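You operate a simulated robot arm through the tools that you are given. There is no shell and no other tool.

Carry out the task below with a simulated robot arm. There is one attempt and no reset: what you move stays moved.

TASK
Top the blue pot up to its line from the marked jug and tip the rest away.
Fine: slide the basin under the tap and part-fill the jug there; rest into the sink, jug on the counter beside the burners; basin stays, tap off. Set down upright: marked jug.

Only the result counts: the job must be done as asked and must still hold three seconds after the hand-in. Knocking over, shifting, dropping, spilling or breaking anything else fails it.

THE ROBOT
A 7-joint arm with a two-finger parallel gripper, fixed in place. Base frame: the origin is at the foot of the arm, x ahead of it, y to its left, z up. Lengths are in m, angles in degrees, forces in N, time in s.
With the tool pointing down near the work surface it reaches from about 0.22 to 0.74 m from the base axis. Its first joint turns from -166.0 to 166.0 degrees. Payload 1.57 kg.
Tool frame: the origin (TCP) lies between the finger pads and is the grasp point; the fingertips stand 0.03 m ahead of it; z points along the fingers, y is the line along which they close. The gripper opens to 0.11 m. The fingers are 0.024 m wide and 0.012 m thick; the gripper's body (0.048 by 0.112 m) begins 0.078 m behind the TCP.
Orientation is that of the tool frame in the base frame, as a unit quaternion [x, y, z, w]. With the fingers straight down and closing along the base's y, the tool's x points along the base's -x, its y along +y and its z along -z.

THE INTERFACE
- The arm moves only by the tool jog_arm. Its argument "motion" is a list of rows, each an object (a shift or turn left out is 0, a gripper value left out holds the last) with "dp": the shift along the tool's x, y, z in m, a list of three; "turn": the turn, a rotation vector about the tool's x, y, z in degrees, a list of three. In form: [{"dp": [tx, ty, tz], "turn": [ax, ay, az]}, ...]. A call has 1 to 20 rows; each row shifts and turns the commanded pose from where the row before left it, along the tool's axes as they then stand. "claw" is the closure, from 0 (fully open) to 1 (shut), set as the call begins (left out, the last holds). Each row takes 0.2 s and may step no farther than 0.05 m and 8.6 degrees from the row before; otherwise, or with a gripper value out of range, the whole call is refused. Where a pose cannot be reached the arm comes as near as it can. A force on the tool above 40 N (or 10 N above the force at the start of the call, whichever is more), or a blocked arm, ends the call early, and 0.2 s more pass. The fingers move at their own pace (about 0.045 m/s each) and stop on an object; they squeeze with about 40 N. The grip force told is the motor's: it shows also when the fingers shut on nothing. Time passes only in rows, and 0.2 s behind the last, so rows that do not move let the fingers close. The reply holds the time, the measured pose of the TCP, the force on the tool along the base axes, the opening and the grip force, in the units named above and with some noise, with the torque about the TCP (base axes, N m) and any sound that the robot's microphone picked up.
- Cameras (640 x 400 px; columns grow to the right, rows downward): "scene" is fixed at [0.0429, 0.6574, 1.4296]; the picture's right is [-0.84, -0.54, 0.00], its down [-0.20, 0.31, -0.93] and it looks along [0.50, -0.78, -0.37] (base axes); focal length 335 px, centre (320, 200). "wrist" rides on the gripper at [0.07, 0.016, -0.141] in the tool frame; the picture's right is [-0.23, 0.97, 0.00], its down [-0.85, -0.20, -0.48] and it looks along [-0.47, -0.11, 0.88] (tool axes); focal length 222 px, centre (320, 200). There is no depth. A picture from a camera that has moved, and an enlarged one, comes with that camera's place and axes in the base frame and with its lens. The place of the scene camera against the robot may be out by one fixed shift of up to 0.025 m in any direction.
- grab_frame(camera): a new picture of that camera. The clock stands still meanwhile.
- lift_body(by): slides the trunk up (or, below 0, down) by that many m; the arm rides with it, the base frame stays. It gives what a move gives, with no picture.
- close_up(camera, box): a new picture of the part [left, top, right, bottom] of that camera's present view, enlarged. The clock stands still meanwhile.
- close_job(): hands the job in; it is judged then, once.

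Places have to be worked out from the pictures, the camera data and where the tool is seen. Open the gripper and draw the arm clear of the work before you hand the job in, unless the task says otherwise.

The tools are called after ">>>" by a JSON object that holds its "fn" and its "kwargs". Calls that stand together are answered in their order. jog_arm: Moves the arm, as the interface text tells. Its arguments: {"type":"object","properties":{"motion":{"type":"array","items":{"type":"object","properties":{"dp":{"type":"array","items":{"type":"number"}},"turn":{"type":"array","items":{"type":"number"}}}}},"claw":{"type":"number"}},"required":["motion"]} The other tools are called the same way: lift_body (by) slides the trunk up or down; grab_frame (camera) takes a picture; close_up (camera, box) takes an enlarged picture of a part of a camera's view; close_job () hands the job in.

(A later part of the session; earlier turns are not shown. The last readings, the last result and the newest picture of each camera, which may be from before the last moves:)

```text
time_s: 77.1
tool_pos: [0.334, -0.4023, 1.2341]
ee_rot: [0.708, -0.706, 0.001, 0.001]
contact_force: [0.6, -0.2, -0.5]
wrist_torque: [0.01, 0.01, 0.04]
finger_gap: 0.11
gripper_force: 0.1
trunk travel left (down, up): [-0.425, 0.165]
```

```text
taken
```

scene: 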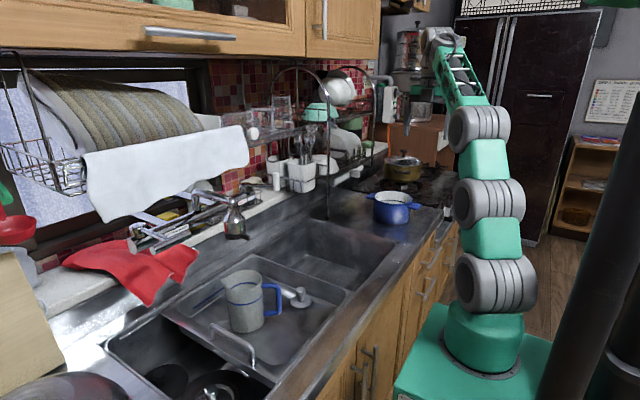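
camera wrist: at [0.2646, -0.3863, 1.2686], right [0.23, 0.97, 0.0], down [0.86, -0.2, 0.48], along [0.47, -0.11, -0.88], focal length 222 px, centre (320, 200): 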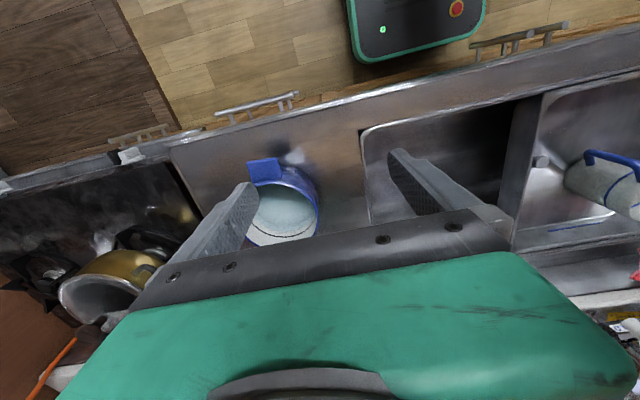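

The 90° yaw works in this direction. Next I'll test pitching the tool up to point sideways over the pot area in that roll, well above everything.

>>> {"fn": "jog_arm", "kwargs": {"motion": [{"dp": [0, 0, 0.03]}, {"dp": [0, 0, 0.03]}, {"dp": [0.0305, 0, -0.002], "turn": [0, 7.5, 0]}, {"dp": [0.0305, 0, -0.002], "turn": [0, 7.5, 0]}, {"dp": [0.0305, 0, -0.002], "turn": [0, 7.5, 0]}, {"dp": [0.0305, 0, -0.002], "turn": [0, 7.5, 0]}, {"dp": [0.0305, 0, -0.002], "turn": [0, 7.5, 0]}, {}]}}

>>> {"fn": "grab_frame", "kwargs": {"camera": "scene"}}

```text
time_s: 78.9
tool_pos: [0.3333, -0.5468, 1.2207]
ee_rot: [-0.669, 0.67, -0.227, -0.229]
contact_force: [-0.6, 0.2, 1.3]
wrist_torque: [-0.01, -0.02, 0.02]
finger_gap: 0.1103
gripper_force: 0.0
trunk travel left (down, up): [-0.425, 0.165]
```

```text
taken
```

scene: 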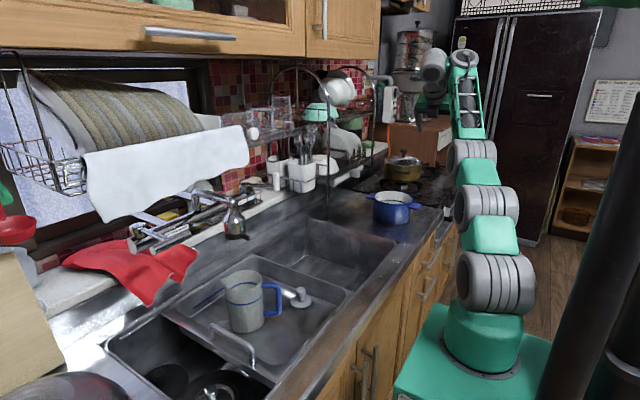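

That works without reach limits. I'll continue to horizontal and slightly beyond, to confirm full emptying is possible.

>>> {"fn": "jog_arm", "kwargs": {"motion": [{"dp": [0.0305, 0, -0.002], "turn": [0, 7.5, 0]}, {"dp": [0.0305, 0, -0.002], "turn": [0, 7.5, 0]}, {"dp": [0.0305, 0, -0.002], "turn": [0, 7.5, 0]}, {"dp": [0.0305, 0, -0.002], "turn": [0, 7.5, 0]}, {"dp": [0.0305, 0, -0.002], "turn": [0, 7.5, 0]}, {"dp": [0.0305, 0, -0.002], "turn": [0, 7.5, 0]}, {}]}}

>>> {"fn": "grab_frame", "kwargs": {"camera": "scene"}}

```text
time_s: 80.5
tool_pos: [0.3355, -0.5683, 1.2101]
ee_rot: [-0.659, 0.66, -0.255, -0.256]
contact_force: [0.0, -0.5, -0.7]
wrist_torque: [0.01, 0.0, 0.0]
finger_gap: 0.1103
gripper_force: 0.0
out of reach, approached as far as the arm can: row 1, 2, 3, 4, 5, 6
trunk travel left (down, up): [-0.425, 0.165]
```

```text
taken
```

scene: 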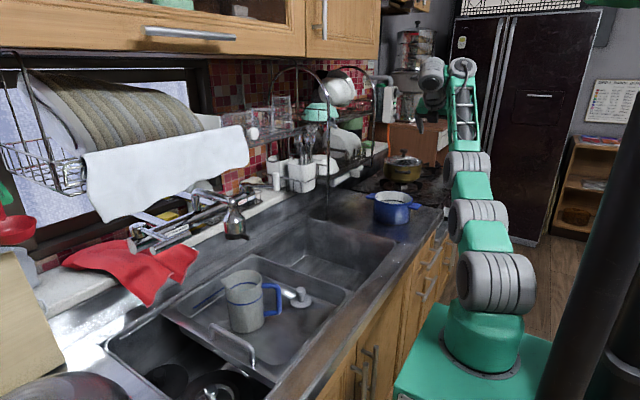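

The tilt again stops at about 42° from vertical. I'll look closely at the wrist linkage to understand what is limiting it.

>>> {"fn": "close_up", "kwargs": {"camera": "scene", "box": [380, 30, 540, 330]}}

>>> {"fn": "close_up", "kwargs": {"camera": "scene", "box": [400, 40, 500, 150]}}

```text
1.33 times, centred on (460, 180) of scene
camera zoom: at [0.0429, 0.6574, 1.4296], right [-0.84, -0.54, 0.0], down [-0.2, 0.31, -0.93], along [0.5, -0.78, -0.37], focal length 447 px, centre (133, 227)
```

zoom: 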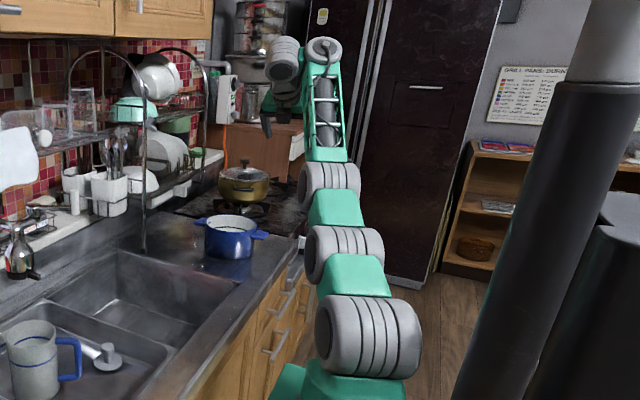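

```text
3.64 times, centred on (450, 95) of scene
camera zoom: at [0.0429, 0.6574, 1.4296], right [-0.84, -0.54, 0.0], down [-0.2, 0.31, -0.93], along [0.5, -0.78, -0.37], focal length 1218 px, centre (-153, 582)
```

zoom: 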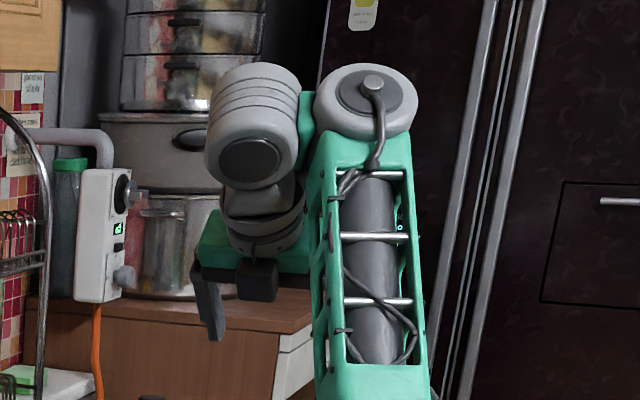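

Reach is limited near 42° from vertical in this posture. I'll return to a neutral vertical tool and test tilting in the lower working zone over the open sink, where the forearm slopes down.

>>> {"fn": "jog_arm", "kwargs": {"motion": [{"dp": [-0.0287, 0, -0.002], "turn": [0, -7.05, 0]}, {"dp": [-0.0287, 0, -0.002], "turn": [0, -7.05, 0]}, {"dp": [-0.0287, 0, -0.002], "turn": [0, -7.05, 0]}, {"dp": [-0.0287, 0, -0.002], "turn": [0, -7.05, 0]}, {"dp": [-0.0287, 0, -0.002], "turn": [0, -7.05, 0]}, {"dp": [-0.0287, 0, -0.002], "turn": [0, -7.05, 0]}, {"turn": [0, 0, 8.2]}, {"turn": [0, 0, 8.2]}, {"turn": [0, 0, 8.2]}, {"turn": [0, 0, 8.2]}, {"turn": [0, 0, 8.2]}, {"turn": [0, 0, 8.2]}, {"turn": [0, 0, 8.2]}, {"turn": [0, 0, 8.2]}, {"turn": [0, 0, 8.2]}, {"turn": [0, 0, 8.2]}, {"turn": [0, 0, 8]}, {}]}}

```text
time_s: 84.3
tool_pos: [0.3414, -0.4123, 1.1522]
ee_rot: [0.001, 1.0, 0.001, -0.001]
contact_force: [1.1, -0.3, -0.4]
wrist_torque: [0.03, 0.0, 0.0]
finger_gap: 0.1099
gripper_force: 0.2
out of reach, approached as far as the arm can: row 1
trunk travel left (down, up): [-0.425, 0.165]
```

Now at a neutral vertical tool. I'll move over the open sink at z ≈ 1.0 and test forward pitching there.

>>> {"fn": "jog_arm", "kwargs": {"motion": [{"dp": [-0.0115, 0.0415, 0.0215]}, {"dp": [-0.0115, 0.0415, 0.0215]}, {"dp": [-0.0115, 0.0415, 0.0215]}, {"dp": [-0.0115, 0.0415, 0.0215]}, {"dp": [-0.0115, 0.0415, 0.0215]}, {"dp": [-0.0115, 0.0415, 0.0215]}, {"dp": [-0.0115, 0.0415, 0.0215]}, {}]}}

>>> {"fn": "jog_arm", "kwargs": {"motion": [{"turn": [0, -7.5, 0]}, {"turn": [0, -7.5, 0]}, {"turn": [0, -7.5, 0]}, {"turn": [0, -7.5, 0]}, {}]}}

>>> {"fn": "grab_frame", "kwargs": {"camera": "scene"}}

```text
time_s: 86.1
tool_pos: [0.4179, -0.1288, 0.9954]
ee_rot: [0.012, 1.0, 0.002, -0.008]
contact_force: [0.2, -1.1, -0.3]
wrist_torque: [0.03, 0.0, 0.0]
finger_gap: 0.1101
gripper_force: 0.1
trunk travel left (down, up): [-0.425, 0.165]
```

```text
time_s: 86.9
tool_pos: [0.4144, -0.1148, 0.9309]
ee_rot: [0.002, 0.995, 0.042, 0.089]
contact_force: [1.0, -0.6, 0.1]
wrist_torque: [0.02, 0.01, 0.0]
finger_gap: 0.11
gripper_force: 0.1
trunk travel left (down, up): [-0.425, 0.165]
stopped in row 3: the arm was blocked; the commanded pose is now the measured one
```

```text
taken
```

scene: 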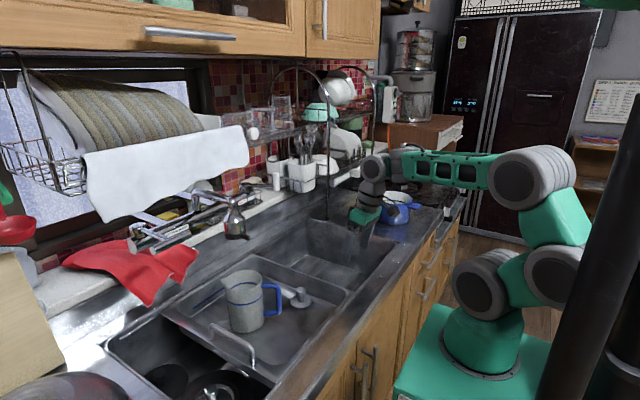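

The arm was blocked: it folded back against its own column when pitching up close to the base. I'll look at the linkage up close before moving on.

>>> {"fn": "close_up", "kwargs": {"camera": "scene", "box": [330, 130, 610, 330]}}

>>> {"fn": "grab_frame", "kwargs": {"camera": "wrist"}}

```text
2.00 times, centred on (470, 230) of scene
camera zoom: at [0.0429, 0.6574, 1.4296], right [-0.84, -0.54, 0.0], down [-0.2, 0.31, -0.93], along [0.5, -0.78, -0.37], focal length 670 px, centre (20, 140)
```

zoom: 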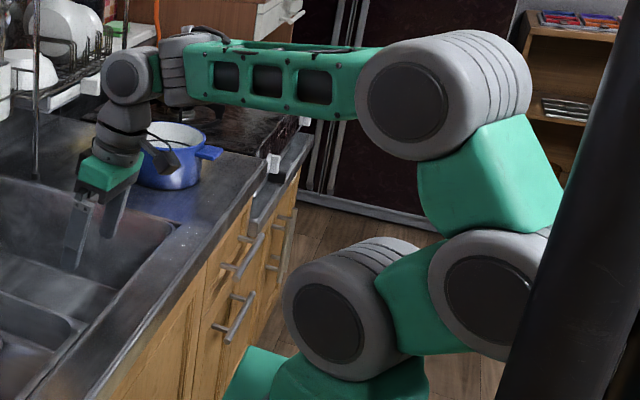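

```text
taken
camera wrist: at [0.3217, -0.1085, 1.0587], right [0.22, 0.97, 0.12], down [0.76, -0.25, 0.6], along [0.61, -0.04, -0.79], focal length 222 px, centre (320, 200)
```

wrist: 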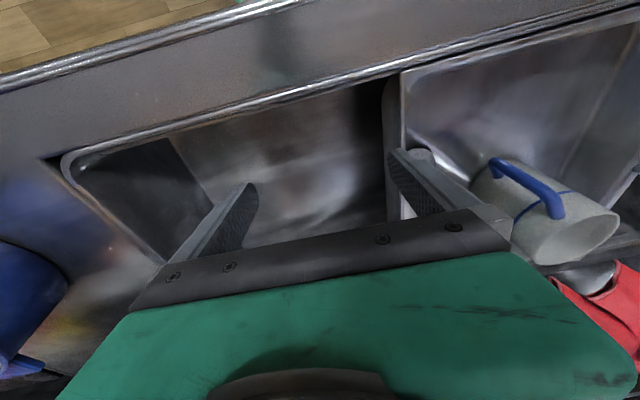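

Now it's clear: joint #2 folded back against the column. I'll move outward to x ≈ 0.55 over the open sink, where the arm is more extended, and retest the forward pitch there.

>>> {"fn": "jog_arm", "kwargs": {"motion": [{"dp": [-0.02, 0, -0.03]}, {"dp": [-0.03, 0, -0.03], "turn": [0, 5, 0]}, {"dp": [-0.03, 0, -0.03], "turn": [0, 5, 0]}, {"dp": [-0.03, 0, -0.03]}, {"dp": [-0.03, 0, -0.02]}, {}]}}

>>> {"fn": "jog_arm", "kwargs": {"motion": [{"turn": [0, -7.5, 0]}, {"turn": [0, -7.5, 0]}, {"turn": [0, -7.5, 0]}, {"turn": [0, -7.5, 0]}, {}]}}

>>> {"fn": "grab_frame", "kwargs": {"camera": "scene"}}

```text
time_s: 88.3
tool_pos: [0.526, -0.1351, 1.0655]
ee_rot: [-0.002, 0.999, 0.04, 0.003]
contact_force: [0.5, 0.5, -0.8]
wrist_torque: [0.0, 0.04, -0.01]
finger_gap: 0.11
gripper_force: 0.1
out of reach, approached as far as the arm can: row 5
trunk travel left (down, up): [-0.425, 0.165]
```

```text
time_s: 89.5
tool_pos: [0.5416, -0.122, 1.087]
ee_rot: [0.008, 0.964, 0.041, 0.262]
contact_force: [-0.3, -0.1, 0.6]
wrist_torque: [-0.01, 0.01, 0.0]
finger_gap: 0.1101
gripper_force: 0.1
out of reach, approached as far as the arm can: row 1
trunk travel left (down, up): [-0.425, 0.165]
```

```text
taken
```

scene: 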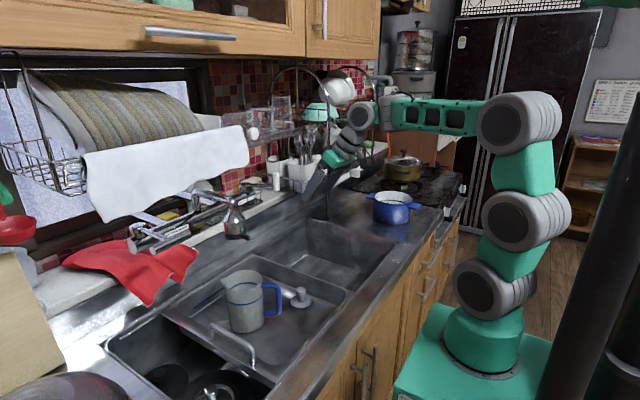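

In this extended posture the wrist pitches properly with a level forearm. I'll continue pitching to see how far it goes.

>>> {"fn": "jog_arm", "kwargs": {"motion": [{"turn": [0, -7.5, 0]}, {"turn": [0, -7.5, 0]}, {"turn": [0, -7.5, 0]}, {"turn": [0, -7.5, 0]}, {}]}}

>>> {"fn": "grab_frame", "kwargs": {"camera": "scene"}}

```text
time_s: 90.7
tool_pos: [0.542, -0.1223, 1.0857]
ee_rot: [0.019, 0.863, 0.036, 0.503]
contact_force: [1.1, 0.0, -0.8]
wrist_torque: [0.03, -0.01, -0.03]
finger_gap: 0.11
gripper_force: 0.1
trunk travel left (down, up): [-0.425, 0.165]
```

```text
taken
```

scene: 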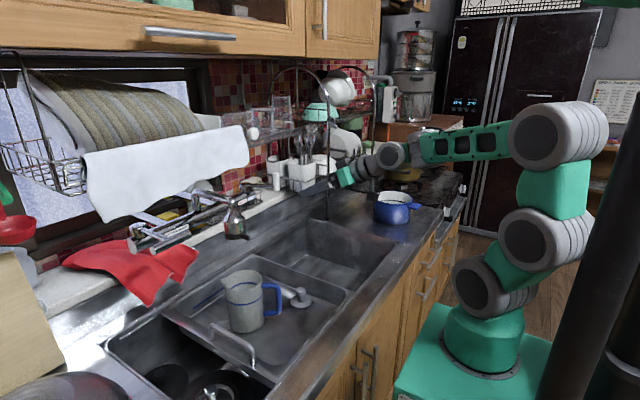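

It now pitches 60° forward with no limits in this elbow-up posture. I'll continue to horizontal and a bit above.

>>> {"fn": "jog_arm", "kwargs": {"motion": [{"turn": [0, -7.5, 0]}, {"turn": [0, -7.5, 0]}, {"turn": [0, -7.5, 0]}, {"turn": [0, -7.5, 0]}, {"turn": [0, -7.5, 0]}, {}]}}

>>> {"fn": "grab_frame", "kwargs": {"camera": "scene"}}

```text
time_s: 92.1
tool_pos: [0.5415, -0.124, 1.0867]
ee_rot: [0.03, 0.656, 0.029, 0.754]
contact_force: [-0.1, -0.1, 0.3]
wrist_torque: [0.03, -0.01, 0.01]
finger_gap: 0.11
gripper_force: 0.1
trunk travel left (down, up): [-0.425, 0.165]
```

```text
taken
```

scene: 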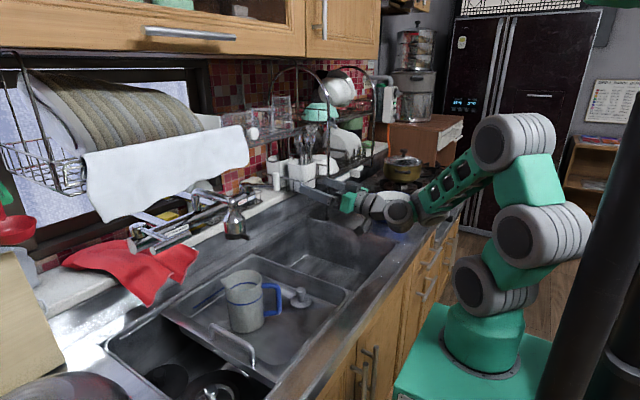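

The arm reaches a fully horizontal tool, and slightly above, in this elbow-up posture, so full emptying is possible. I'll now come back to 45° pitch, fix the small roll error, and return towards the lever for more water while keeping this posture.

>>> {"fn": "jog_arm", "kwargs": {"motion": [{"turn": [0, 0, -4.8]}, {"turn": [0, 7.5, 0]}, {"turn": [0, 7.5, 0]}, {"turn": [0, 7.5, 0]}, {"turn": [0, 7.5, 0]}, {"turn": [0, 7.5, 0]}, {"turn": [0, 7.5, 0]}, {"turn": [0, 8, 0]}, {"dp": [0, 0, -0.03]}, {"dp": [0, 0, -0.03]}, {"dp": [-0.03, 0, -0.03]}, {"dp": [-0.03, 0, -0.03]}, {}]}}

>>> {"fn": "grab_frame", "kwargs": {"camera": "scene"}}

```text
time_s: 94.9
tool_pos: [0.4975, -0.1228, 1.2153]
ee_rot: [0.003, 0.925, -0.001, 0.38]
contact_force: [-0.1, 0.3, -0.2]
wrist_torque: [0.0, -0.01, 0.0]
finger_gap: 0.1103
gripper_force: 0.0
trunk travel left (down, up): [-0.425, 0.165]
```

```text
taken
```

scene: 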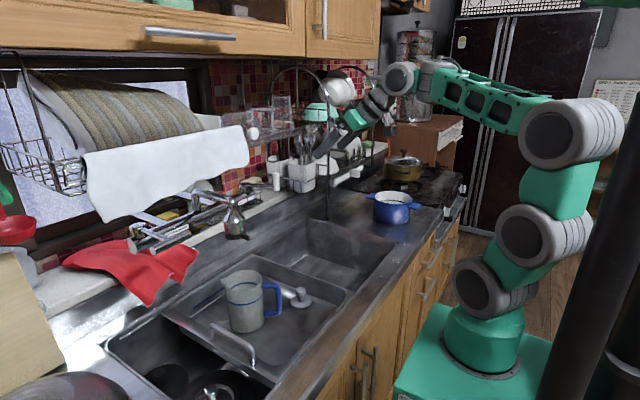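

Clean orientation with a 45° pitch. I'll traverse left at z ≈ 1.21 in front of the tap to y ≈ 0.29.

>>> {"fn": "jog_arm", "kwargs": {"motion": [{"dp": [-0.0018, 0.041, 0.0018]}, {"dp": [-0.0018, 0.041, 0.0018]}, {"dp": [-0.0018, 0.041, 0.0018]}, {"dp": [-0.0018, 0.041, 0.0018]}, {"dp": [-0.0018, 0.041, 0.0018]}, {"dp": [-0.0018, 0.041, 0.0018]}, {"dp": [-0.0018, 0.041, 0.0018]}, {"dp": [-0.0018, 0.041, 0.0018]}, {"dp": [-0.0018, 0.041, 0.0018]}, {"dp": [-0.0018, 0.041, 0.0018]}, {}], "claw": 0.5}}

>>> {"fn": "grab_frame", "kwargs": {"camera": "scene"}}

```text
time_s: 97.3
tool_pos: [0.5296, 0.2861, 1.2112]
ee_rot: [0.004, 0.924, -0.002, 0.381]
contact_force: [0.3, 0.0, 0.5]
wrist_torque: [-0.06, 0.0, 0.03]
finger_gap: 0.0551
gripper_force: 0.0
trunk travel left (down, up): [-0.425, 0.165]
```

```text
taken
```

scene: 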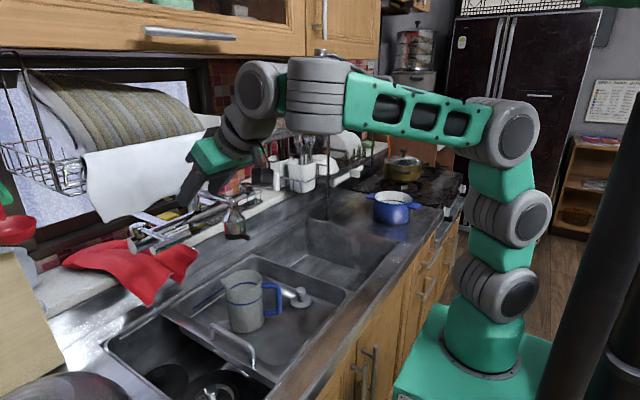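

The posture stayed elbow-up. I'll roll 90° so the fingers close across the lever handle.

>>> {"fn": "jog_arm", "kwargs": {"motion": [{"turn": [0, 0, 8.2]}, {"turn": [0, 0, 8.2]}, {"turn": [0, 0, 8.2]}, {"turn": [0, 0, 8.2]}, {"turn": [0, 0, 8.2]}, {"turn": [0, 0, 8.2]}, {"turn": [0, 0, 8.2]}, {"turn": [0, 0, 8.2]}, {"turn": [0, 0, 8.2]}, {"turn": [0, 0, 8.2]}, {"turn": [0, 0, 8]}, {}]}}

>>> {"fn": "grab_frame", "kwargs": {"camera": "scene"}}

>>> {"fn": "close_up", "kwargs": {"camera": "wrist", "box": [220, 40, 440, 220]}}

```text
time_s: 99.9
tool_pos: [0.5279, 0.2884, 1.216]
ee_rot: [0.656, 0.651, 0.269, 0.271]
contact_force: [0.3, -0.7, -0.3]
wrist_torque: [0.02, -0.01, 0.02]
finger_gap: 0.0552
gripper_force: 0.1
trunk travel left (down, up): [-0.425, 0.165]
```

```text
taken
```

scene: 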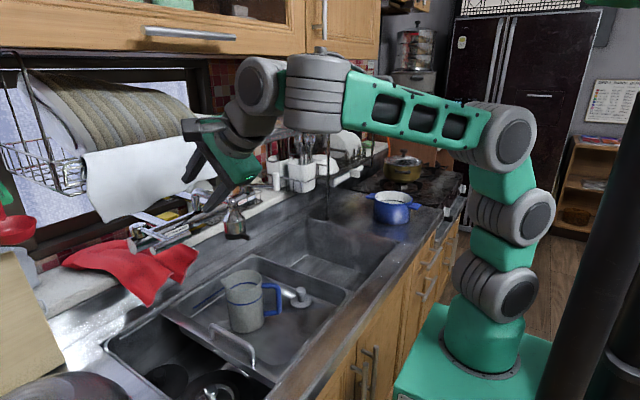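

```text
2.22 times, centred on (330, 130) of wrist
camera zoom: at [0.4412, 0.3597, 1.3258], right [0.69, -0.23, 0.69], down [-0.49, -0.85, 0.2], along [0.54, -0.47, -0.7], focal length 494 px, centre (298, 356)
```

zoom: 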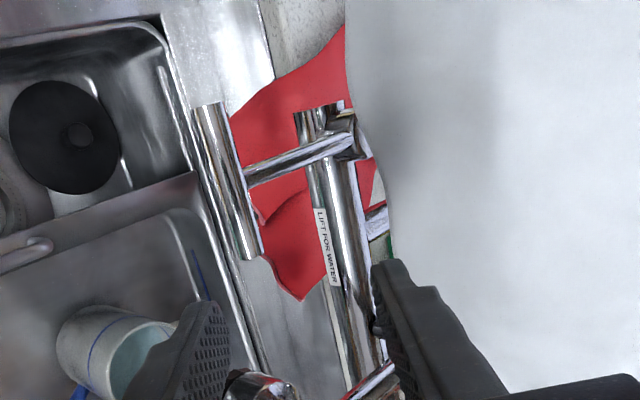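

The handle's near end recomputes to (0.603, 0.281, 1.099), consistent with closed. I'll align and advance most of the way.

>>> {"fn": "jog_arm", "kwargs": {"motion": [{"dp": [0.0056, -0.0145, 0]}, {"dp": [0, -0.0146, 0]}, {"dp": [0, 0, 0.025]}, {"dp": [0, 0, 0.025]}, {"dp": [0, 0, 0.025]}, {"dp": [0, 0, 0.02]}, {}]}}

>>> {"fn": "close_up", "kwargs": {"camera": "wrist", "box": [220, 40, 440, 220]}}

```text
time_s: 101.5
tool_pos: [0.5762, 0.2919, 1.1251]
ee_rot: [0.656, 0.651, 0.268, 0.271]
contact_force: [0.4, -0.5, -0.1]
wrist_torque: [0.0, -0.01, 0.01]
finger_gap: 0.0552
gripper_force: 0.0
trunk travel left (down, up): [-0.425, 0.165]
```

```text
2.22 times, centred on (330, 130) of wrist
camera zoom: at [0.4889, 0.3628, 1.2368], right [0.69, -0.23, 0.69], down [-0.49, -0.85, 0.2], along [0.54, -0.47, -0.7], focal length 494 px, centre (298, 356)
```

zoom: 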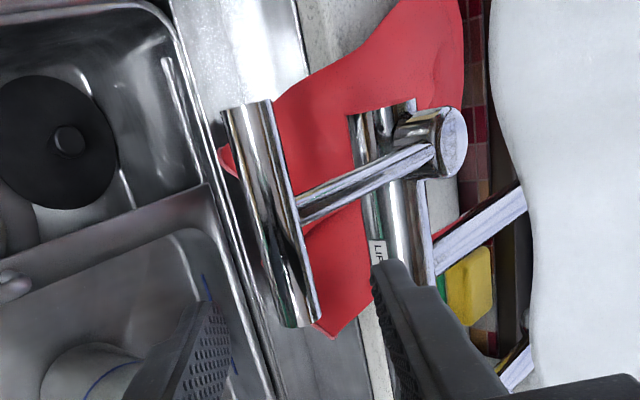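

Aligned to about 1 mm. I'll advance the last 3 cm and close on the handle.

>>> {"fn": "jog_arm", "kwargs": {"motion": [{"dp": [0.001, 0, 0.012]}, {"dp": [0.001, 0, 0.012]}, {"dp": [0, 0, 0.007]}, {}]}}

>>> {"fn": "jog_arm", "kwargs": {"motion": [{}, {}, {}], "claw": 1.0}}

>>> {"fn": "close_up", "kwargs": {"camera": "scene", "box": [130, 190, 310, 340]}}

>>> {"fn": "close_up", "kwargs": {"camera": "wrist", "box": [200, 40, 420, 240]}}

```text
time_s: 102.5
tool_pos: [0.5962, 0.2948, 1.1055]
ee_rot: [0.656, 0.652, 0.269, 0.271]
contact_force: [0.4, -0.1, -0.1]
wrist_torque: [-0.01, -0.01, -0.01]
finger_gap: 0.0548
gripper_force: 0.1
trunk travel left (down, up): [-0.425, 0.165]
```

```text
time_s: 103.3
tool_pos: [0.5951, 0.2944, 1.104]
ee_rot: [0.656, 0.652, 0.268, 0.271]
contact_force: [-3.8, -0.4, -2.3]
wrist_torque: [-0.15, 0.15, -0.03]
finger_gap: 0.0175
gripper_force: 19.1
trunk travel left (down, up): [-0.425, 0.165]
```

```text
2.67 times, centred on (220, 265) of scene
camera zoom: at [0.0429, 0.6574, 1.4296], right [-0.84, -0.54, 0.0], down [-0.2, 0.31, -0.93], along [0.5, -0.78, -0.37], focal length 893 px, centre (587, 27)
```

zoom: 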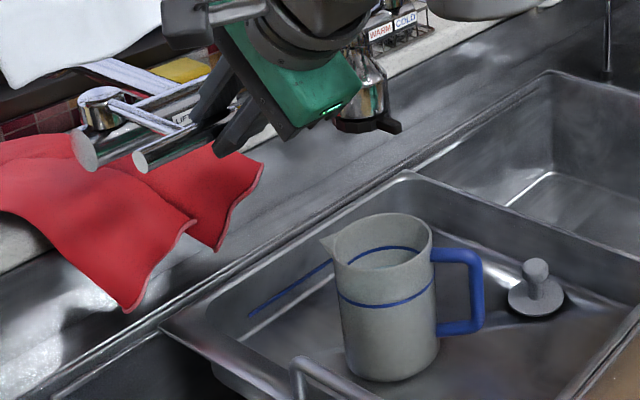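

```text
2.00 times, centred on (310, 140) of wrist
camera zoom: at [0.5087, 0.3657, 1.2158], right [0.69, -0.23, 0.69], down [-0.48, -0.85, 0.2], along [0.54, -0.47, -0.7], focal length 444 px, centre (340, 320)
```

zoom: 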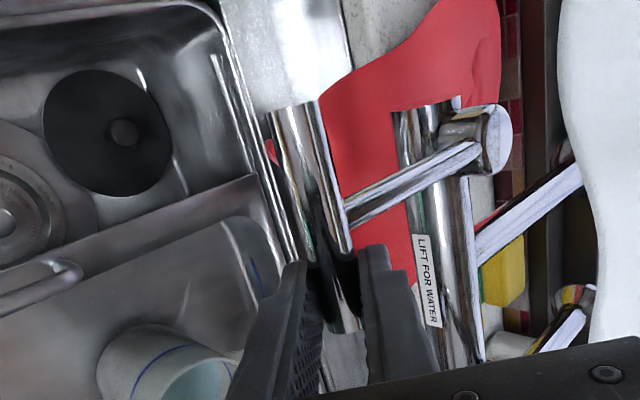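

The handle is gripped and the tap is still shut. I'll lift the lever about 2 cm and run water for about 2 s, then check the jug.

>>> {"fn": "jog_arm", "kwargs": {"motion": [{"dp": [0, 0.0078, -0.0064]}, {"dp": [0, 0.0078, -0.0064]}, {}, {}, {}, {}, {}, {}]}}

>>> {"fn": "close_up", "kwargs": {"camera": "scene", "box": [205, 190, 295, 340]}}

>>> {"fn": "close_up", "kwargs": {"camera": "scene", "box": [215, 255, 275, 310]}}

>>> {"fn": "close_up", "kwargs": {"camera": "wrist", "box": [240, 190, 320, 250]}}

```text
time_s: 105.1
tool_pos: [0.5983, 0.2945, 1.1245]
ee_rot: [0.656, 0.651, 0.269, 0.271]
contact_force: [-3.4, 2.4, 0.0]
wrist_torque: [-0.05, 0.0, 0.22]
finger_gap: 0.0171
gripper_force: 31.7
trunk travel left (down, up): [-0.425, 0.165]
```

```text
2.67 times, centred on (250, 265) of scene
camera zoom: at [0.0429, 0.6574, 1.4296], right [-0.84, -0.54, 0.0], down [-0.2, 0.31, -0.93], along [0.5, -0.78, -0.37], focal length 893 px, centre (507, 27)
```

zoom: 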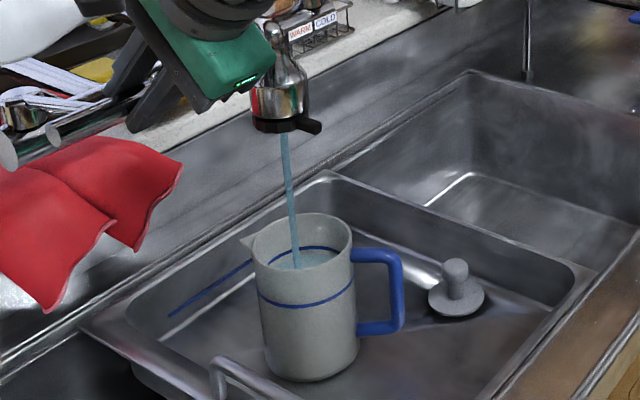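

```text
7.27 times, centred on (245, 282) of scene
camera zoom: at [0.0429, 0.6574, 1.4296], right [-0.84, -0.54, 0.0], down [-0.2, 0.31, -0.93], along [0.5, -0.78, -0.37], focal length 2436 px, centre (866, -400)
```

zoom: 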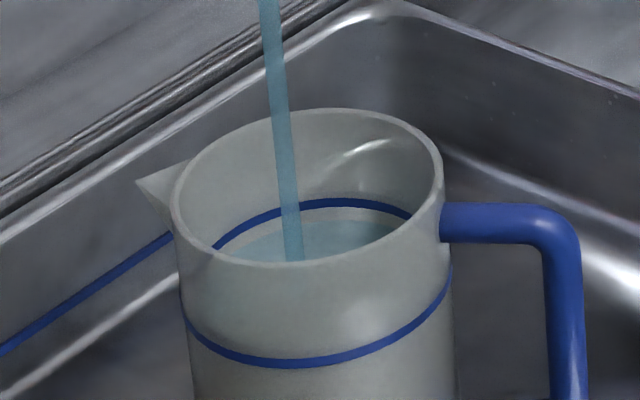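

```text
6.67 times, centred on (280, 220) of wrist
camera zoom: at [0.5111, 0.3655, 1.2357], right [0.69, -0.23, 0.69], down [-0.48, -0.85, 0.2], along [0.54, -0.47, -0.7], focal length 1481 px, centre (587, 67)
```

zoom: 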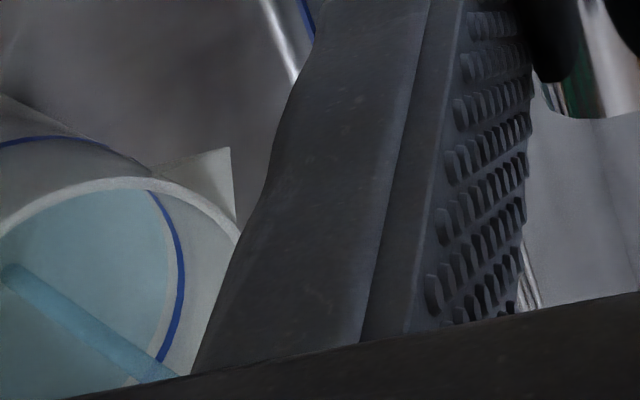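

The level is now just below the blue line, about 0.44 L. One more short moment, then I'll lower the lever back down to shut.

>>> {"fn": "jog_arm", "kwargs": {"motion": [{}, {}, {"dp": [0, -0.0078, 0.0064]}, {"dp": [0, -0.0078, 0.0064]}, {"dp": [0, -0.0025, 0.0025]}, {}]}}

>>> {"fn": "close_up", "kwargs": {"camera": "scene", "box": [205, 190, 295, 340]}}

```text
time_s: 106.5
tool_pos: [0.5966, 0.2954, 1.1027]
ee_rot: [0.656, 0.65, 0.272, 0.271]
contact_force: [1.8, 2.4, 9.2]
wrist_torque: [-0.39, -0.11, -0.05]
finger_gap: 0.0172
gripper_force: 32.0
trunk travel left (down, up): [-0.425, 0.165]
```

```text
2.67 times, centred on (250, 265) of scene
camera zoom: at [0.0429, 0.6574, 1.4296], right [-0.84, -0.54, 0.0], down [-0.2, 0.31, -0.93], along [0.5, -0.78, -0.37], focal length 893 px, centre (507, 27)
```

zoom: 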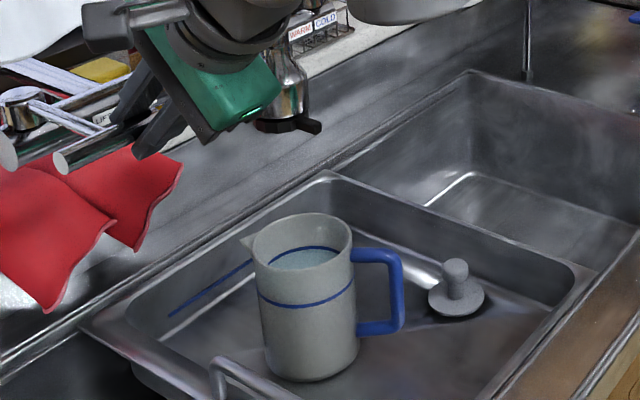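

The stream has stopped, the lever is pressed down, and the water is right at the jug's line. I'll open the fingers and retreat along the tool axis.

>>> {"fn": "jog_arm", "kwargs": {"motion": [{}, {}, {}, {}], "claw": 0.5}}

>>> {"fn": "jog_arm", "kwargs": {"motion": [{"dp": [0, 0, -0.015]}, {"dp": [0, 0, -0.025]}, {"dp": [0, 0, -0.03]}, {"dp": [0, 0, -0.03]}, {"dp": [0, 0.02, -0.02]}, {}]}}

>>> {"fn": "grab_frame", "kwargs": {"camera": "scene"}}

>>> {"fn": "close_up", "kwargs": {"camera": "wrist", "box": [200, 100, 320, 220]}}

```text
time_s: 107.5
tool_pos: [0.598, 0.2953, 1.1007]
ee_rot: [0.656, 0.652, 0.269, 0.27]
contact_force: [0.0, -0.1, 0.0]
wrist_torque: [-0.01, -0.04, -0.03]
finger_gap: 0.0547
gripper_force: 0.1
trunk travel left (down, up): [-0.425, 0.165]
```

```text
time_s: 108.9
tool_pos: [0.525, 0.2949, 1.1995]
ee_rot: [0.657, 0.651, 0.268, 0.27]
contact_force: [0.2, 0.2, 0.1]
wrist_torque: [0.01, -0.02, 0.0]
finger_gap: 0.055
gripper_force: 0.1
trunk travel left (down, up): [-0.425, 0.165]
```

```text
taken
```

scene: 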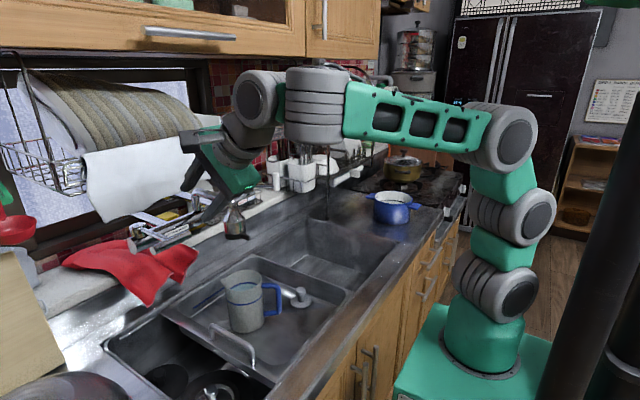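

```text
3.33 times, centred on (260, 160) of wrist
camera zoom: at [0.439, 0.3667, 1.3116], right [0.69, -0.23, 0.69], down [-0.49, -0.85, 0.2], along [0.54, -0.47, -0.7], focal length 740 px, centre (520, 333)
```

zoom: 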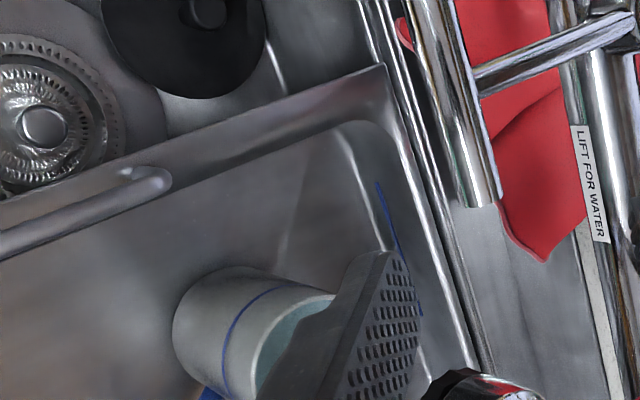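

Tap shut and jug filled to its line. Before grasping the jug I'll check, unladen, that the arm can pitch backward past vertical at the pot and sink, since that's how I plan to pour. First I roll back and traverse right.

>>> {"fn": "jog_arm", "kwargs": {"motion": [{"turn": [0, 0, -8.2]}, {"turn": [0, 0, -8.2]}, {"turn": [0, 0, -8.2]}, {"turn": [0, 0, -8.2]}, {"turn": [0, 0, -8.2]}, {"turn": [0, 0, -8.2]}, {"turn": [0, 0, -8.2]}, {"turn": [0, 0, -8.2]}, {"turn": [0, 0, -8.2]}, {"turn": [0, 0, -8.2]}, {"turn": [0, 0, -8]}, {}]}}

>>> {"fn": "jog_arm", "kwargs": {"motion": [{"dp": [0, -0.041, 0]}, {"dp": [0, -0.041, 0]}, {"dp": [0, -0.041, 0]}, {"dp": [0, -0.041, 0]}, {"dp": [0, -0.041, 0]}, {"dp": [0, -0.041, 0]}, {"dp": [0, -0.041, 0]}, {"dp": [0, -0.041, 0]}, {"dp": [0, -0.041, 0]}, {"dp": [0, -0.041, 0]}, {"turn": [0, 7.5, 0]}, {"turn": [0, 7.5, 0]}, {"turn": [0, 7.5, 0]}, {"turn": [0, 7.5, 0]}, {"turn": [0, 7.5, 0]}, {"turn": [0, 7.5, 0]}, {}]}}

>>> {"fn": "grab_frame", "kwargs": {"camera": "scene"}}

```text
time_s: 111.5
tool_pos: [0.5269, 0.2957, 1.1997]
ee_rot: [0.003, 0.925, -0.001, 0.381]
contact_force: [-0.6, -0.1, -1.4]
wrist_torque: [0.01, -0.01, 0.0]
finger_gap: 0.055
gripper_force: 0.0
trunk travel left (down, up): [-0.425, 0.165]
```

```text
time_s: 115.1
tool_pos: [0.5245, -0.1212, 1.1683]
ee_rot: [0.004, 0.995, -0.015, 0.096]
contact_force: [0.3, 0.2, -0.5]
wrist_torque: [0.0, 0.02, -0.01]
finger_gap: 0.0546
gripper_force: 0.1
out of reach, approached as far as the arm can: row 14, 15, 16
trunk travel left (down, up): [-0.425, 0.165]
```

```text
taken
```

scene: 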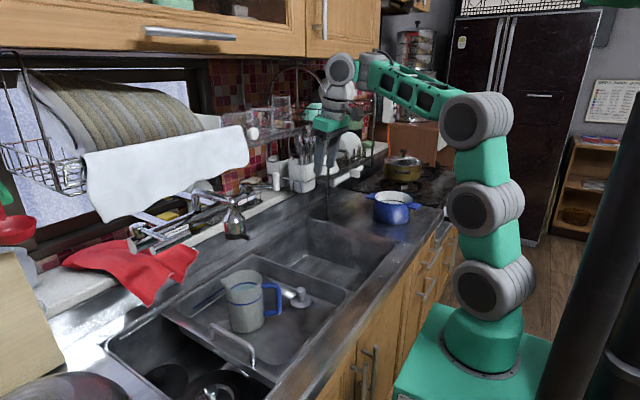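

The wrist joint limits backward bend to about 105° relative to the forearm, so backward pouring needs the trunk high, while gripping the jug low at 45° needs the trunk low. I'll pitch to 45° here, raise the TCP, then lower the trunk over the open sink.

>>> {"fn": "jog_arm", "kwargs": {"motion": [{"turn": [-1.75, 0, -0.3]}, {"turn": [0, -8.5, 0]}, {"turn": [0, -8.5, 0]}, {"turn": [0, -8.5, 0]}, {"turn": [0, -8.5, 0]}, {"dp": [-0.0141, 0, -0.0141]}, {"dp": [-0.0141, 0, -0.0141]}, {"dp": [-0.0141, 0, -0.0141]}, {"dp": [-0.0141, 0, -0.0141]}, {}]}}

>>> {"fn": "lift_body", "kwargs": {"by": -0.25}}

>>> {"fn": "grab_frame", "kwargs": {"camera": "scene"}}

```text
time_s: 117.3
tool_pos: [0.5251, -0.1181, 1.2473]
ee_rot: [0.0, 0.924, 0.001, 0.383]
contact_force: [-0.8, -0.3, 0.8]
wrist_torque: [0.0, -0.02, -0.01]
finger_gap: 0.0549
gripper_force: 0.0
out of reach, approached as far as the arm can: row 1
trunk travel left (down, up): [-0.425, 0.165]
```

```text
time_s: 119.9
tool_pos: [0.5249, -0.1186, 0.9974]
ee_rot: [0.001, 0.924, 0.001, 0.382]
contact_force: [-0.4, 0.5, -0.4]
wrist_torque: [0.03, 0.02, -0.01]
finger_gap: 0.055
gripper_force: 0.1
trunk travel left (down, up): [-0.175, 0.415]
```

```text
taken
```

scene: 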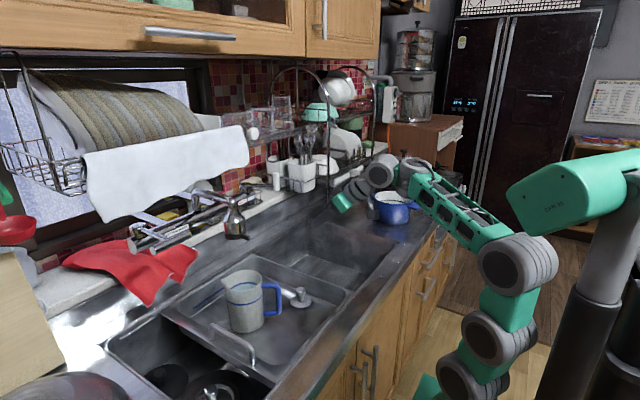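

T is now -0.35 with a clean pose. I'll yaw the tool 31° to line up with the spout–handle axis and move to the pre-grasp point behind and above the jug's handle, fingers fully open.

>>> {"fn": "jog_arm", "kwargs": {"motion": [{"turn": [-5.48, 0, -5.48]}, {"turn": [-5.48, 0, -5.48]}, {"turn": [-5.48, 0, -5.48]}, {"turn": [-5.48, 0, -5.48]}, {"dp": [-0.0096, 0.0353, 0.0152]}, {"dp": [-0.0096, 0.0353, 0.0152]}, {"dp": [-0.0096, 0.0353, 0.0152]}, {"dp": [-0.0096, 0.0353, 0.0152]}, {"dp": [-0.0096, 0.0353, 0.0152]}, {"dp": [-0.0096, 0.0353, 0.0152]}, {}], "claw": 0.0}}

>>> {"fn": "grab_frame", "kwargs": {"camera": "wrist"}}

>>> {"fn": "grab_frame", "kwargs": {"camera": "scene"}}

```text
time_s: 122.3
tool_pos: [0.5212, 0.1176, 0.9741]
ee_rot: [-0.215, 0.898, 0.09, 0.372]
contact_force: [0.6, 0.7, 0.2]
wrist_torque: [-0.01, -0.01, 0.01]
finger_gap: 0.1099
gripper_force: 0.0
out of reach, approached as far as the arm can: row 4
trunk travel left (down, up): [-0.175, 0.415]
```

```text
taken
camera wrist: at [0.3816, 0.0656, 1.0247], right [-0.3, 0.94, 0.16], down [0.33, -0.06, 0.94], along [0.9, 0.34, -0.29], focal length 222 px, centre (320, 200)
```

wrist: 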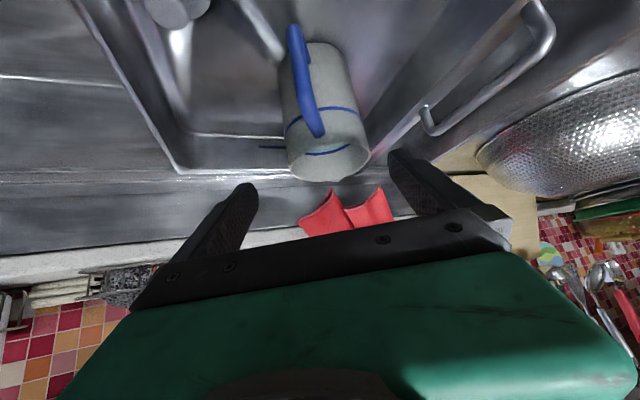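

```text
taken
```

scene: 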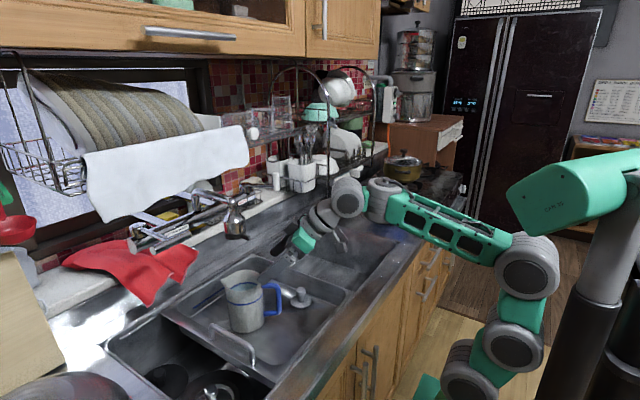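

The yaw reached about 27° and the jug lies roughly centred between the fingers. I'll zoom in to fix the lateral offset precisely.

>>> {"fn": "close_up", "kwargs": {"camera": "wrist", "box": [240, 20, 420, 200]}}

>>> {"fn": "close_up", "kwargs": {"camera": "scene", "box": [200, 170, 380, 350]}}

```text
2.22 times, centred on (330, 110) of wrist
camera zoom: at [0.3816, 0.0656, 1.0247], right [-0.3, 0.94, 0.16], down [0.33, -0.06, 0.94], along [0.9, 0.34, -0.29], focal length 494 px, centre (298, 400)
```

zoom: 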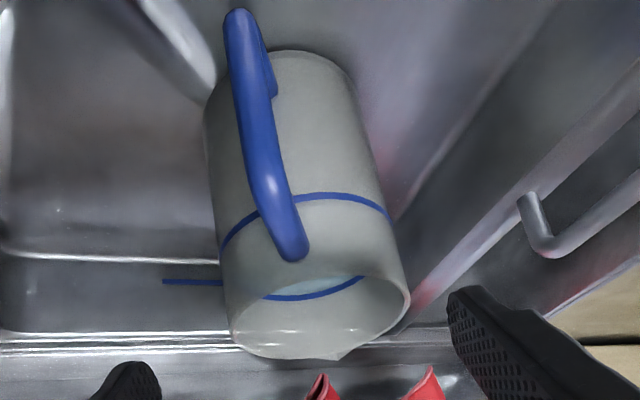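

```text
2.22 times, centred on (290, 260) of scene
camera zoom: at [0.0429, 0.6574, 1.4296], right [-0.84, -0.54, 0.0], down [-0.2, 0.31, -0.93], along [0.5, -0.78, -0.37], focal length 744 px, centre (387, 67)
```

zoom: 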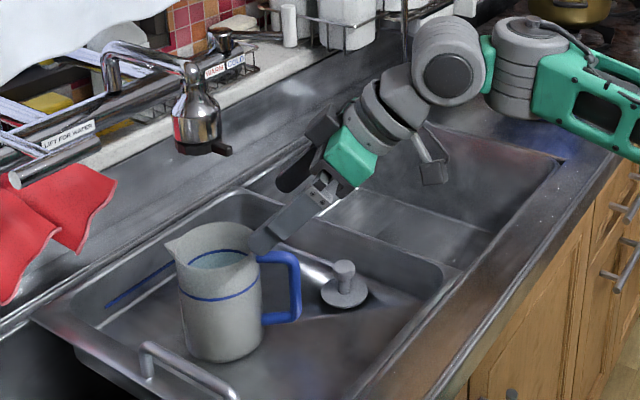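

The jug model holds: axis ≈ (0.586, 0.164), handle azimuth ≈ 212°. I'll trim the yaw by 4°, centre laterally and advance partway, then check before the final approach.

>>> {"fn": "jog_arm", "kwargs": {"motion": [{"turn": [-2.83, 0, -2.83]}, {"dp": [0.0104, 0.0064, 0]}, {"dp": [0, 0, 0.025]}, {"dp": [0, 0, 0.025]}, {"dp": [0, 0, 0.02]}, {}]}}

>>> {"fn": "grab_frame", "kwargs": {"camera": "wrist"}}

>>> {"fn": "close_up", "kwargs": {"camera": "scene", "box": [180, 180, 330, 350]}}

```text
time_s: 123.7
tool_pos: [0.5536, 0.146, 0.9167]
ee_rot: [-0.247, 0.89, 0.104, 0.369]
contact_force: [-1.0, 0.0, 0.6]
wrist_torque: [-0.01, 0.01, 0.0]
finger_gap: 0.1101
gripper_force: 0.1
trunk travel left (down, up): [-0.175, 0.415]
```

```text
taken
camera wrist: at [0.417, 0.0838, 0.9673], right [-0.37, 0.92, 0.16], down [0.33, -0.04, 0.94], along [0.87, 0.4, -0.29], focal length 222 px, centre (320, 200)
```

wrist: 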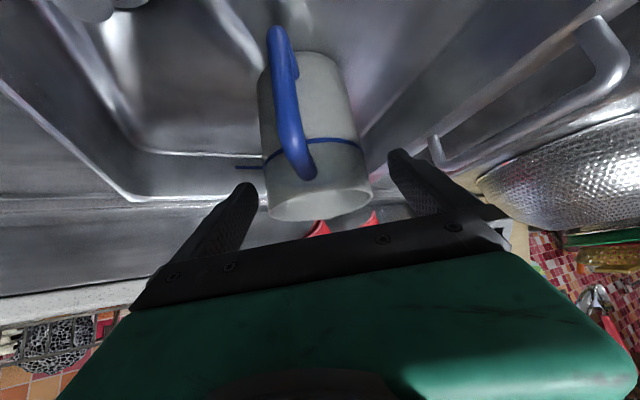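

```text
2.35 times, centred on (255, 265) of scene
camera zoom: at [0.0429, 0.6574, 1.4296], right [-0.84, -0.54, 0.0], down [-0.2, 0.31, -0.93], along [0.5, -0.78, -0.37], focal length 788 px, centre (473, 47)
```

zoom: 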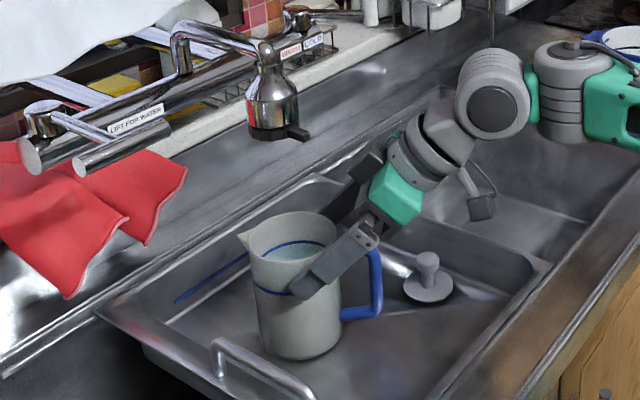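

Centred to about 1 mm with the handle passing between the fingers. I'll advance the last 4 cm gently.

>>> {"fn": "jog_arm", "kwargs": {"motion": [{"dp": [0, 0, 0.012]}, {"dp": [0, 0, 0.012]}, {"dp": [0, 0, 0.01]}, {"dp": [0, 0, 0.0068]}, {}]}}

>>> {"fn": "grab_frame", "kwargs": {"camera": "wrist"}}

>>> {"fn": "close_up", "kwargs": {"camera": "scene", "box": [180, 180, 330, 350]}}

```text
time_s: 124.9
tool_pos: [0.5794, 0.1608, 0.888]
ee_rot: [-0.248, 0.89, 0.105, 0.369]
contact_force: [0.0, -0.4, 0.4]
wrist_torque: [0.03, 0.01, 0.0]
finger_gap: 0.11
gripper_force: 0.1
trunk travel left (down, up): [-0.175, 0.415]
```

```text
taken
camera wrist: at [0.4441, 0.098, 0.9382], right [-0.37, 0.92, 0.16], down [0.33, -0.04, 0.94], along [0.87, 0.4, -0.29], focal length 222 px, centre (320, 200)
```

wrist: 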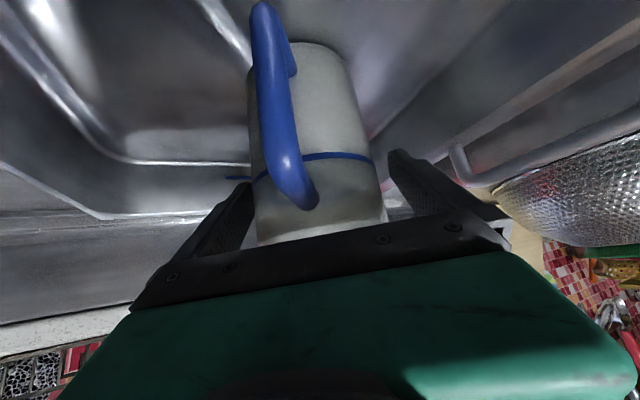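

```text
2.35 times, centred on (255, 265) of scene
camera zoom: at [0.0429, 0.6574, 1.4296], right [-0.84, -0.54, 0.0], down [-0.2, 0.31, -0.93], along [0.5, -0.78, -0.37], focal length 788 px, centre (473, 47)
```

zoom: 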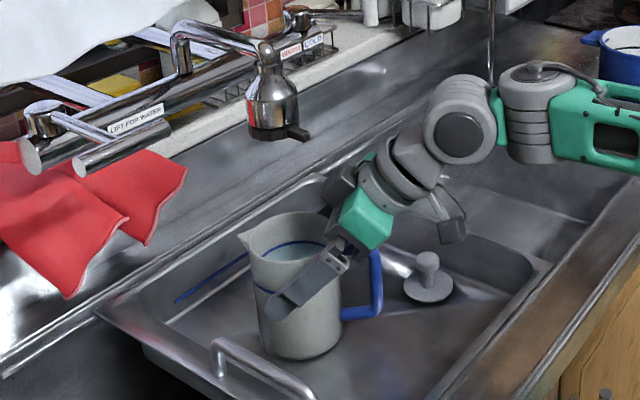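

No contact, and the jug is about 3 mm left of centre. I'll nudge by 3 mm and close the grip.

>>> {"fn": "jog_arm", "kwargs": {"motion": [{"dp": [0, -0.003, 0]}, {}]}}

>>> {"fn": "jog_arm", "kwargs": {"motion": [{}, {}, {}, {}], "claw": 1.0}}

>>> {"fn": "grab_frame", "kwargs": {"camera": "wrist"}}

>>> {"fn": "close_up", "kwargs": {"camera": "scene", "box": [180, 180, 330, 350]}}

```text
time_s: 125.5
tool_pos: [0.5816, 0.1593, 0.8888]
ee_rot: [-0.248, 0.89, 0.105, 0.369]
contact_force: [-0.6, -0.3, 0.1]
wrist_torque: [0.0, 0.02, -0.01]
finger_gap: 0.1101
gripper_force: 0.0
trunk travel left (down, up): [-0.175, 0.415]
```

```text
time_s: 126.5
tool_pos: [0.5809, 0.1587, 0.8893]
ee_rot: [-0.247, 0.89, 0.104, 0.369]
contact_force: [0.4, -0.6, -0.2]
wrist_torque: [-0.26, -0.25, 0.0]
finger_gap: 0.0796
gripper_force: 34.1
trunk travel left (down, up): [-0.175, 0.415]
```

```text
taken
camera wrist: at [0.4459, 0.0957, 0.9381], right [-0.37, 0.92, 0.16], down [0.33, -0.04, 0.94], along [0.87, 0.4, -0.29], focal length 222 px, centre (320, 200)
```

wrist: 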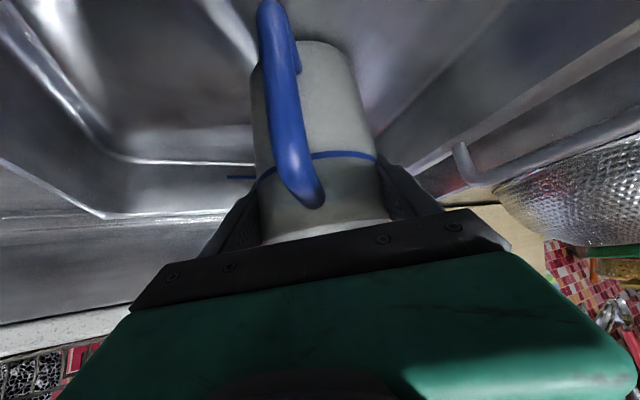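

```text
2.35 times, centred on (255, 265) of scene
camera zoom: at [0.0429, 0.6574, 1.4296], right [-0.84, -0.54, 0.0], down [-0.2, 0.31, -0.93], along [0.5, -0.78, -0.37], focal length 788 px, centre (473, 47)
```

zoom: 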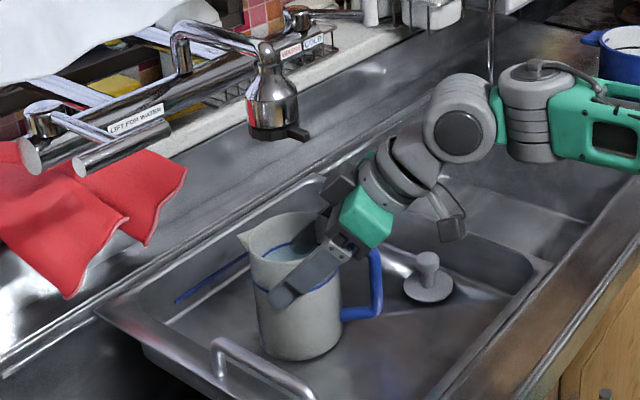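

Gripped at 80 mm with 34 N. I'll lift 1.2 cm straight up and check that the jug comes along level.

>>> {"fn": "jog_arm", "kwargs": {"motion": [{"dp": [-0.0028, 0, -0.0028]}, {"dp": [-0.0028, 0, -0.0028]}, {"dp": [-0.0028, 0, -0.0028]}, {}]}}

>>> {"fn": "close_up", "kwargs": {"camera": "scene", "box": [180, 180, 330, 350]}}

```text
time_s: 127.5
tool_pos: [0.5827, 0.158, 0.8998]
ee_rot: [-0.248, 0.89, 0.104, 0.368]
contact_force: [1.3, -0.4, -5.2]
wrist_torque: [0.03, -0.01, -0.02]
finger_gap: 0.0794
gripper_force: 40.4
trunk travel left (down, up): [-0.175, 0.415]
```

```text
2.35 times, centred on (255, 265) of scene
camera zoom: at [0.0429, 0.6574, 1.4296], right [-0.84, -0.54, 0.0], down [-0.2, 0.31, -0.93], along [0.5, -0.78, -0.37], focal length 788 px, centre (473, 47)
```

zoom: 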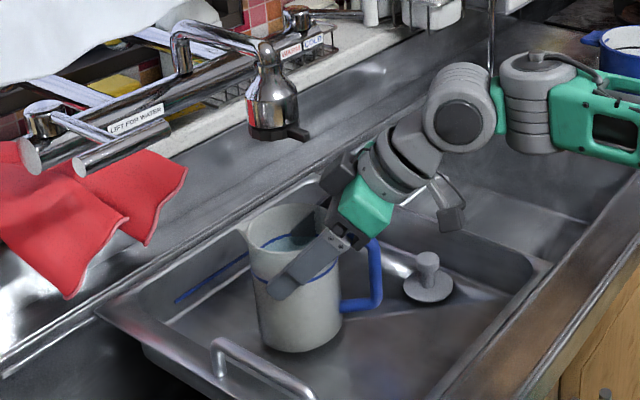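

The weight is about 5.3 N, so the jug is lifted cleanly and level. I'll raise another 4 cm below the tap, then draw it back toward the robot, away from the spout.

>>> {"fn": "jog_arm", "kwargs": {"motion": [{"dp": [-0.005, 0, -0.005]}, {"dp": [-0.007, 0, -0.007]}, {"dp": [-0.007, 0, -0.007]}, {"dp": [-0.007, 0, -0.007]}, {"dp": [0.004, 0, -0.004]}, {"dp": [0.007, 0, -0.007]}, {"dp": [0.0085, 0, -0.0085]}, {"dp": [0.0085, 0, -0.0085]}, {"dp": [0.0085, 0, -0.0085]}, {"dp": [0.0085, 0, -0.0085]}, {"dp": [0.007, 0, -0.007]}, {"dp": [0.003, 0, -0.003]}, {}]}}

>>> {"fn": "grab_frame", "kwargs": {"camera": "scene"}}

```text
time_s: 130.3
tool_pos: [0.5145, 0.1186, 0.9358]
ee_rot: [-0.248, 0.89, 0.104, 0.369]
contact_force: [-0.5, 0.1, -6.5]
wrist_torque: [-0.01, 0.0, 0.0]
finger_gap: 0.0792
gripper_force: 40.4
trunk travel left (down, up): [-0.175, 0.415]
```

```text
taken
```

scene: 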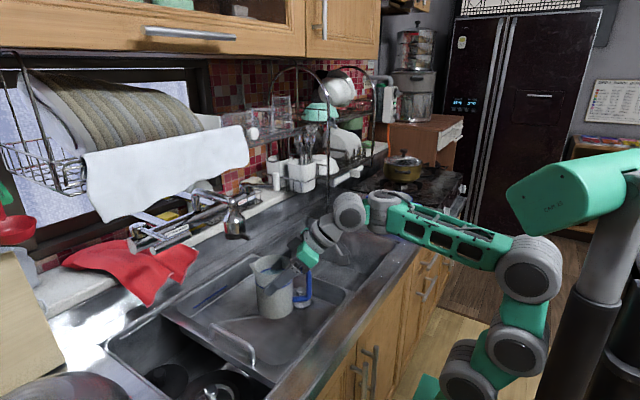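

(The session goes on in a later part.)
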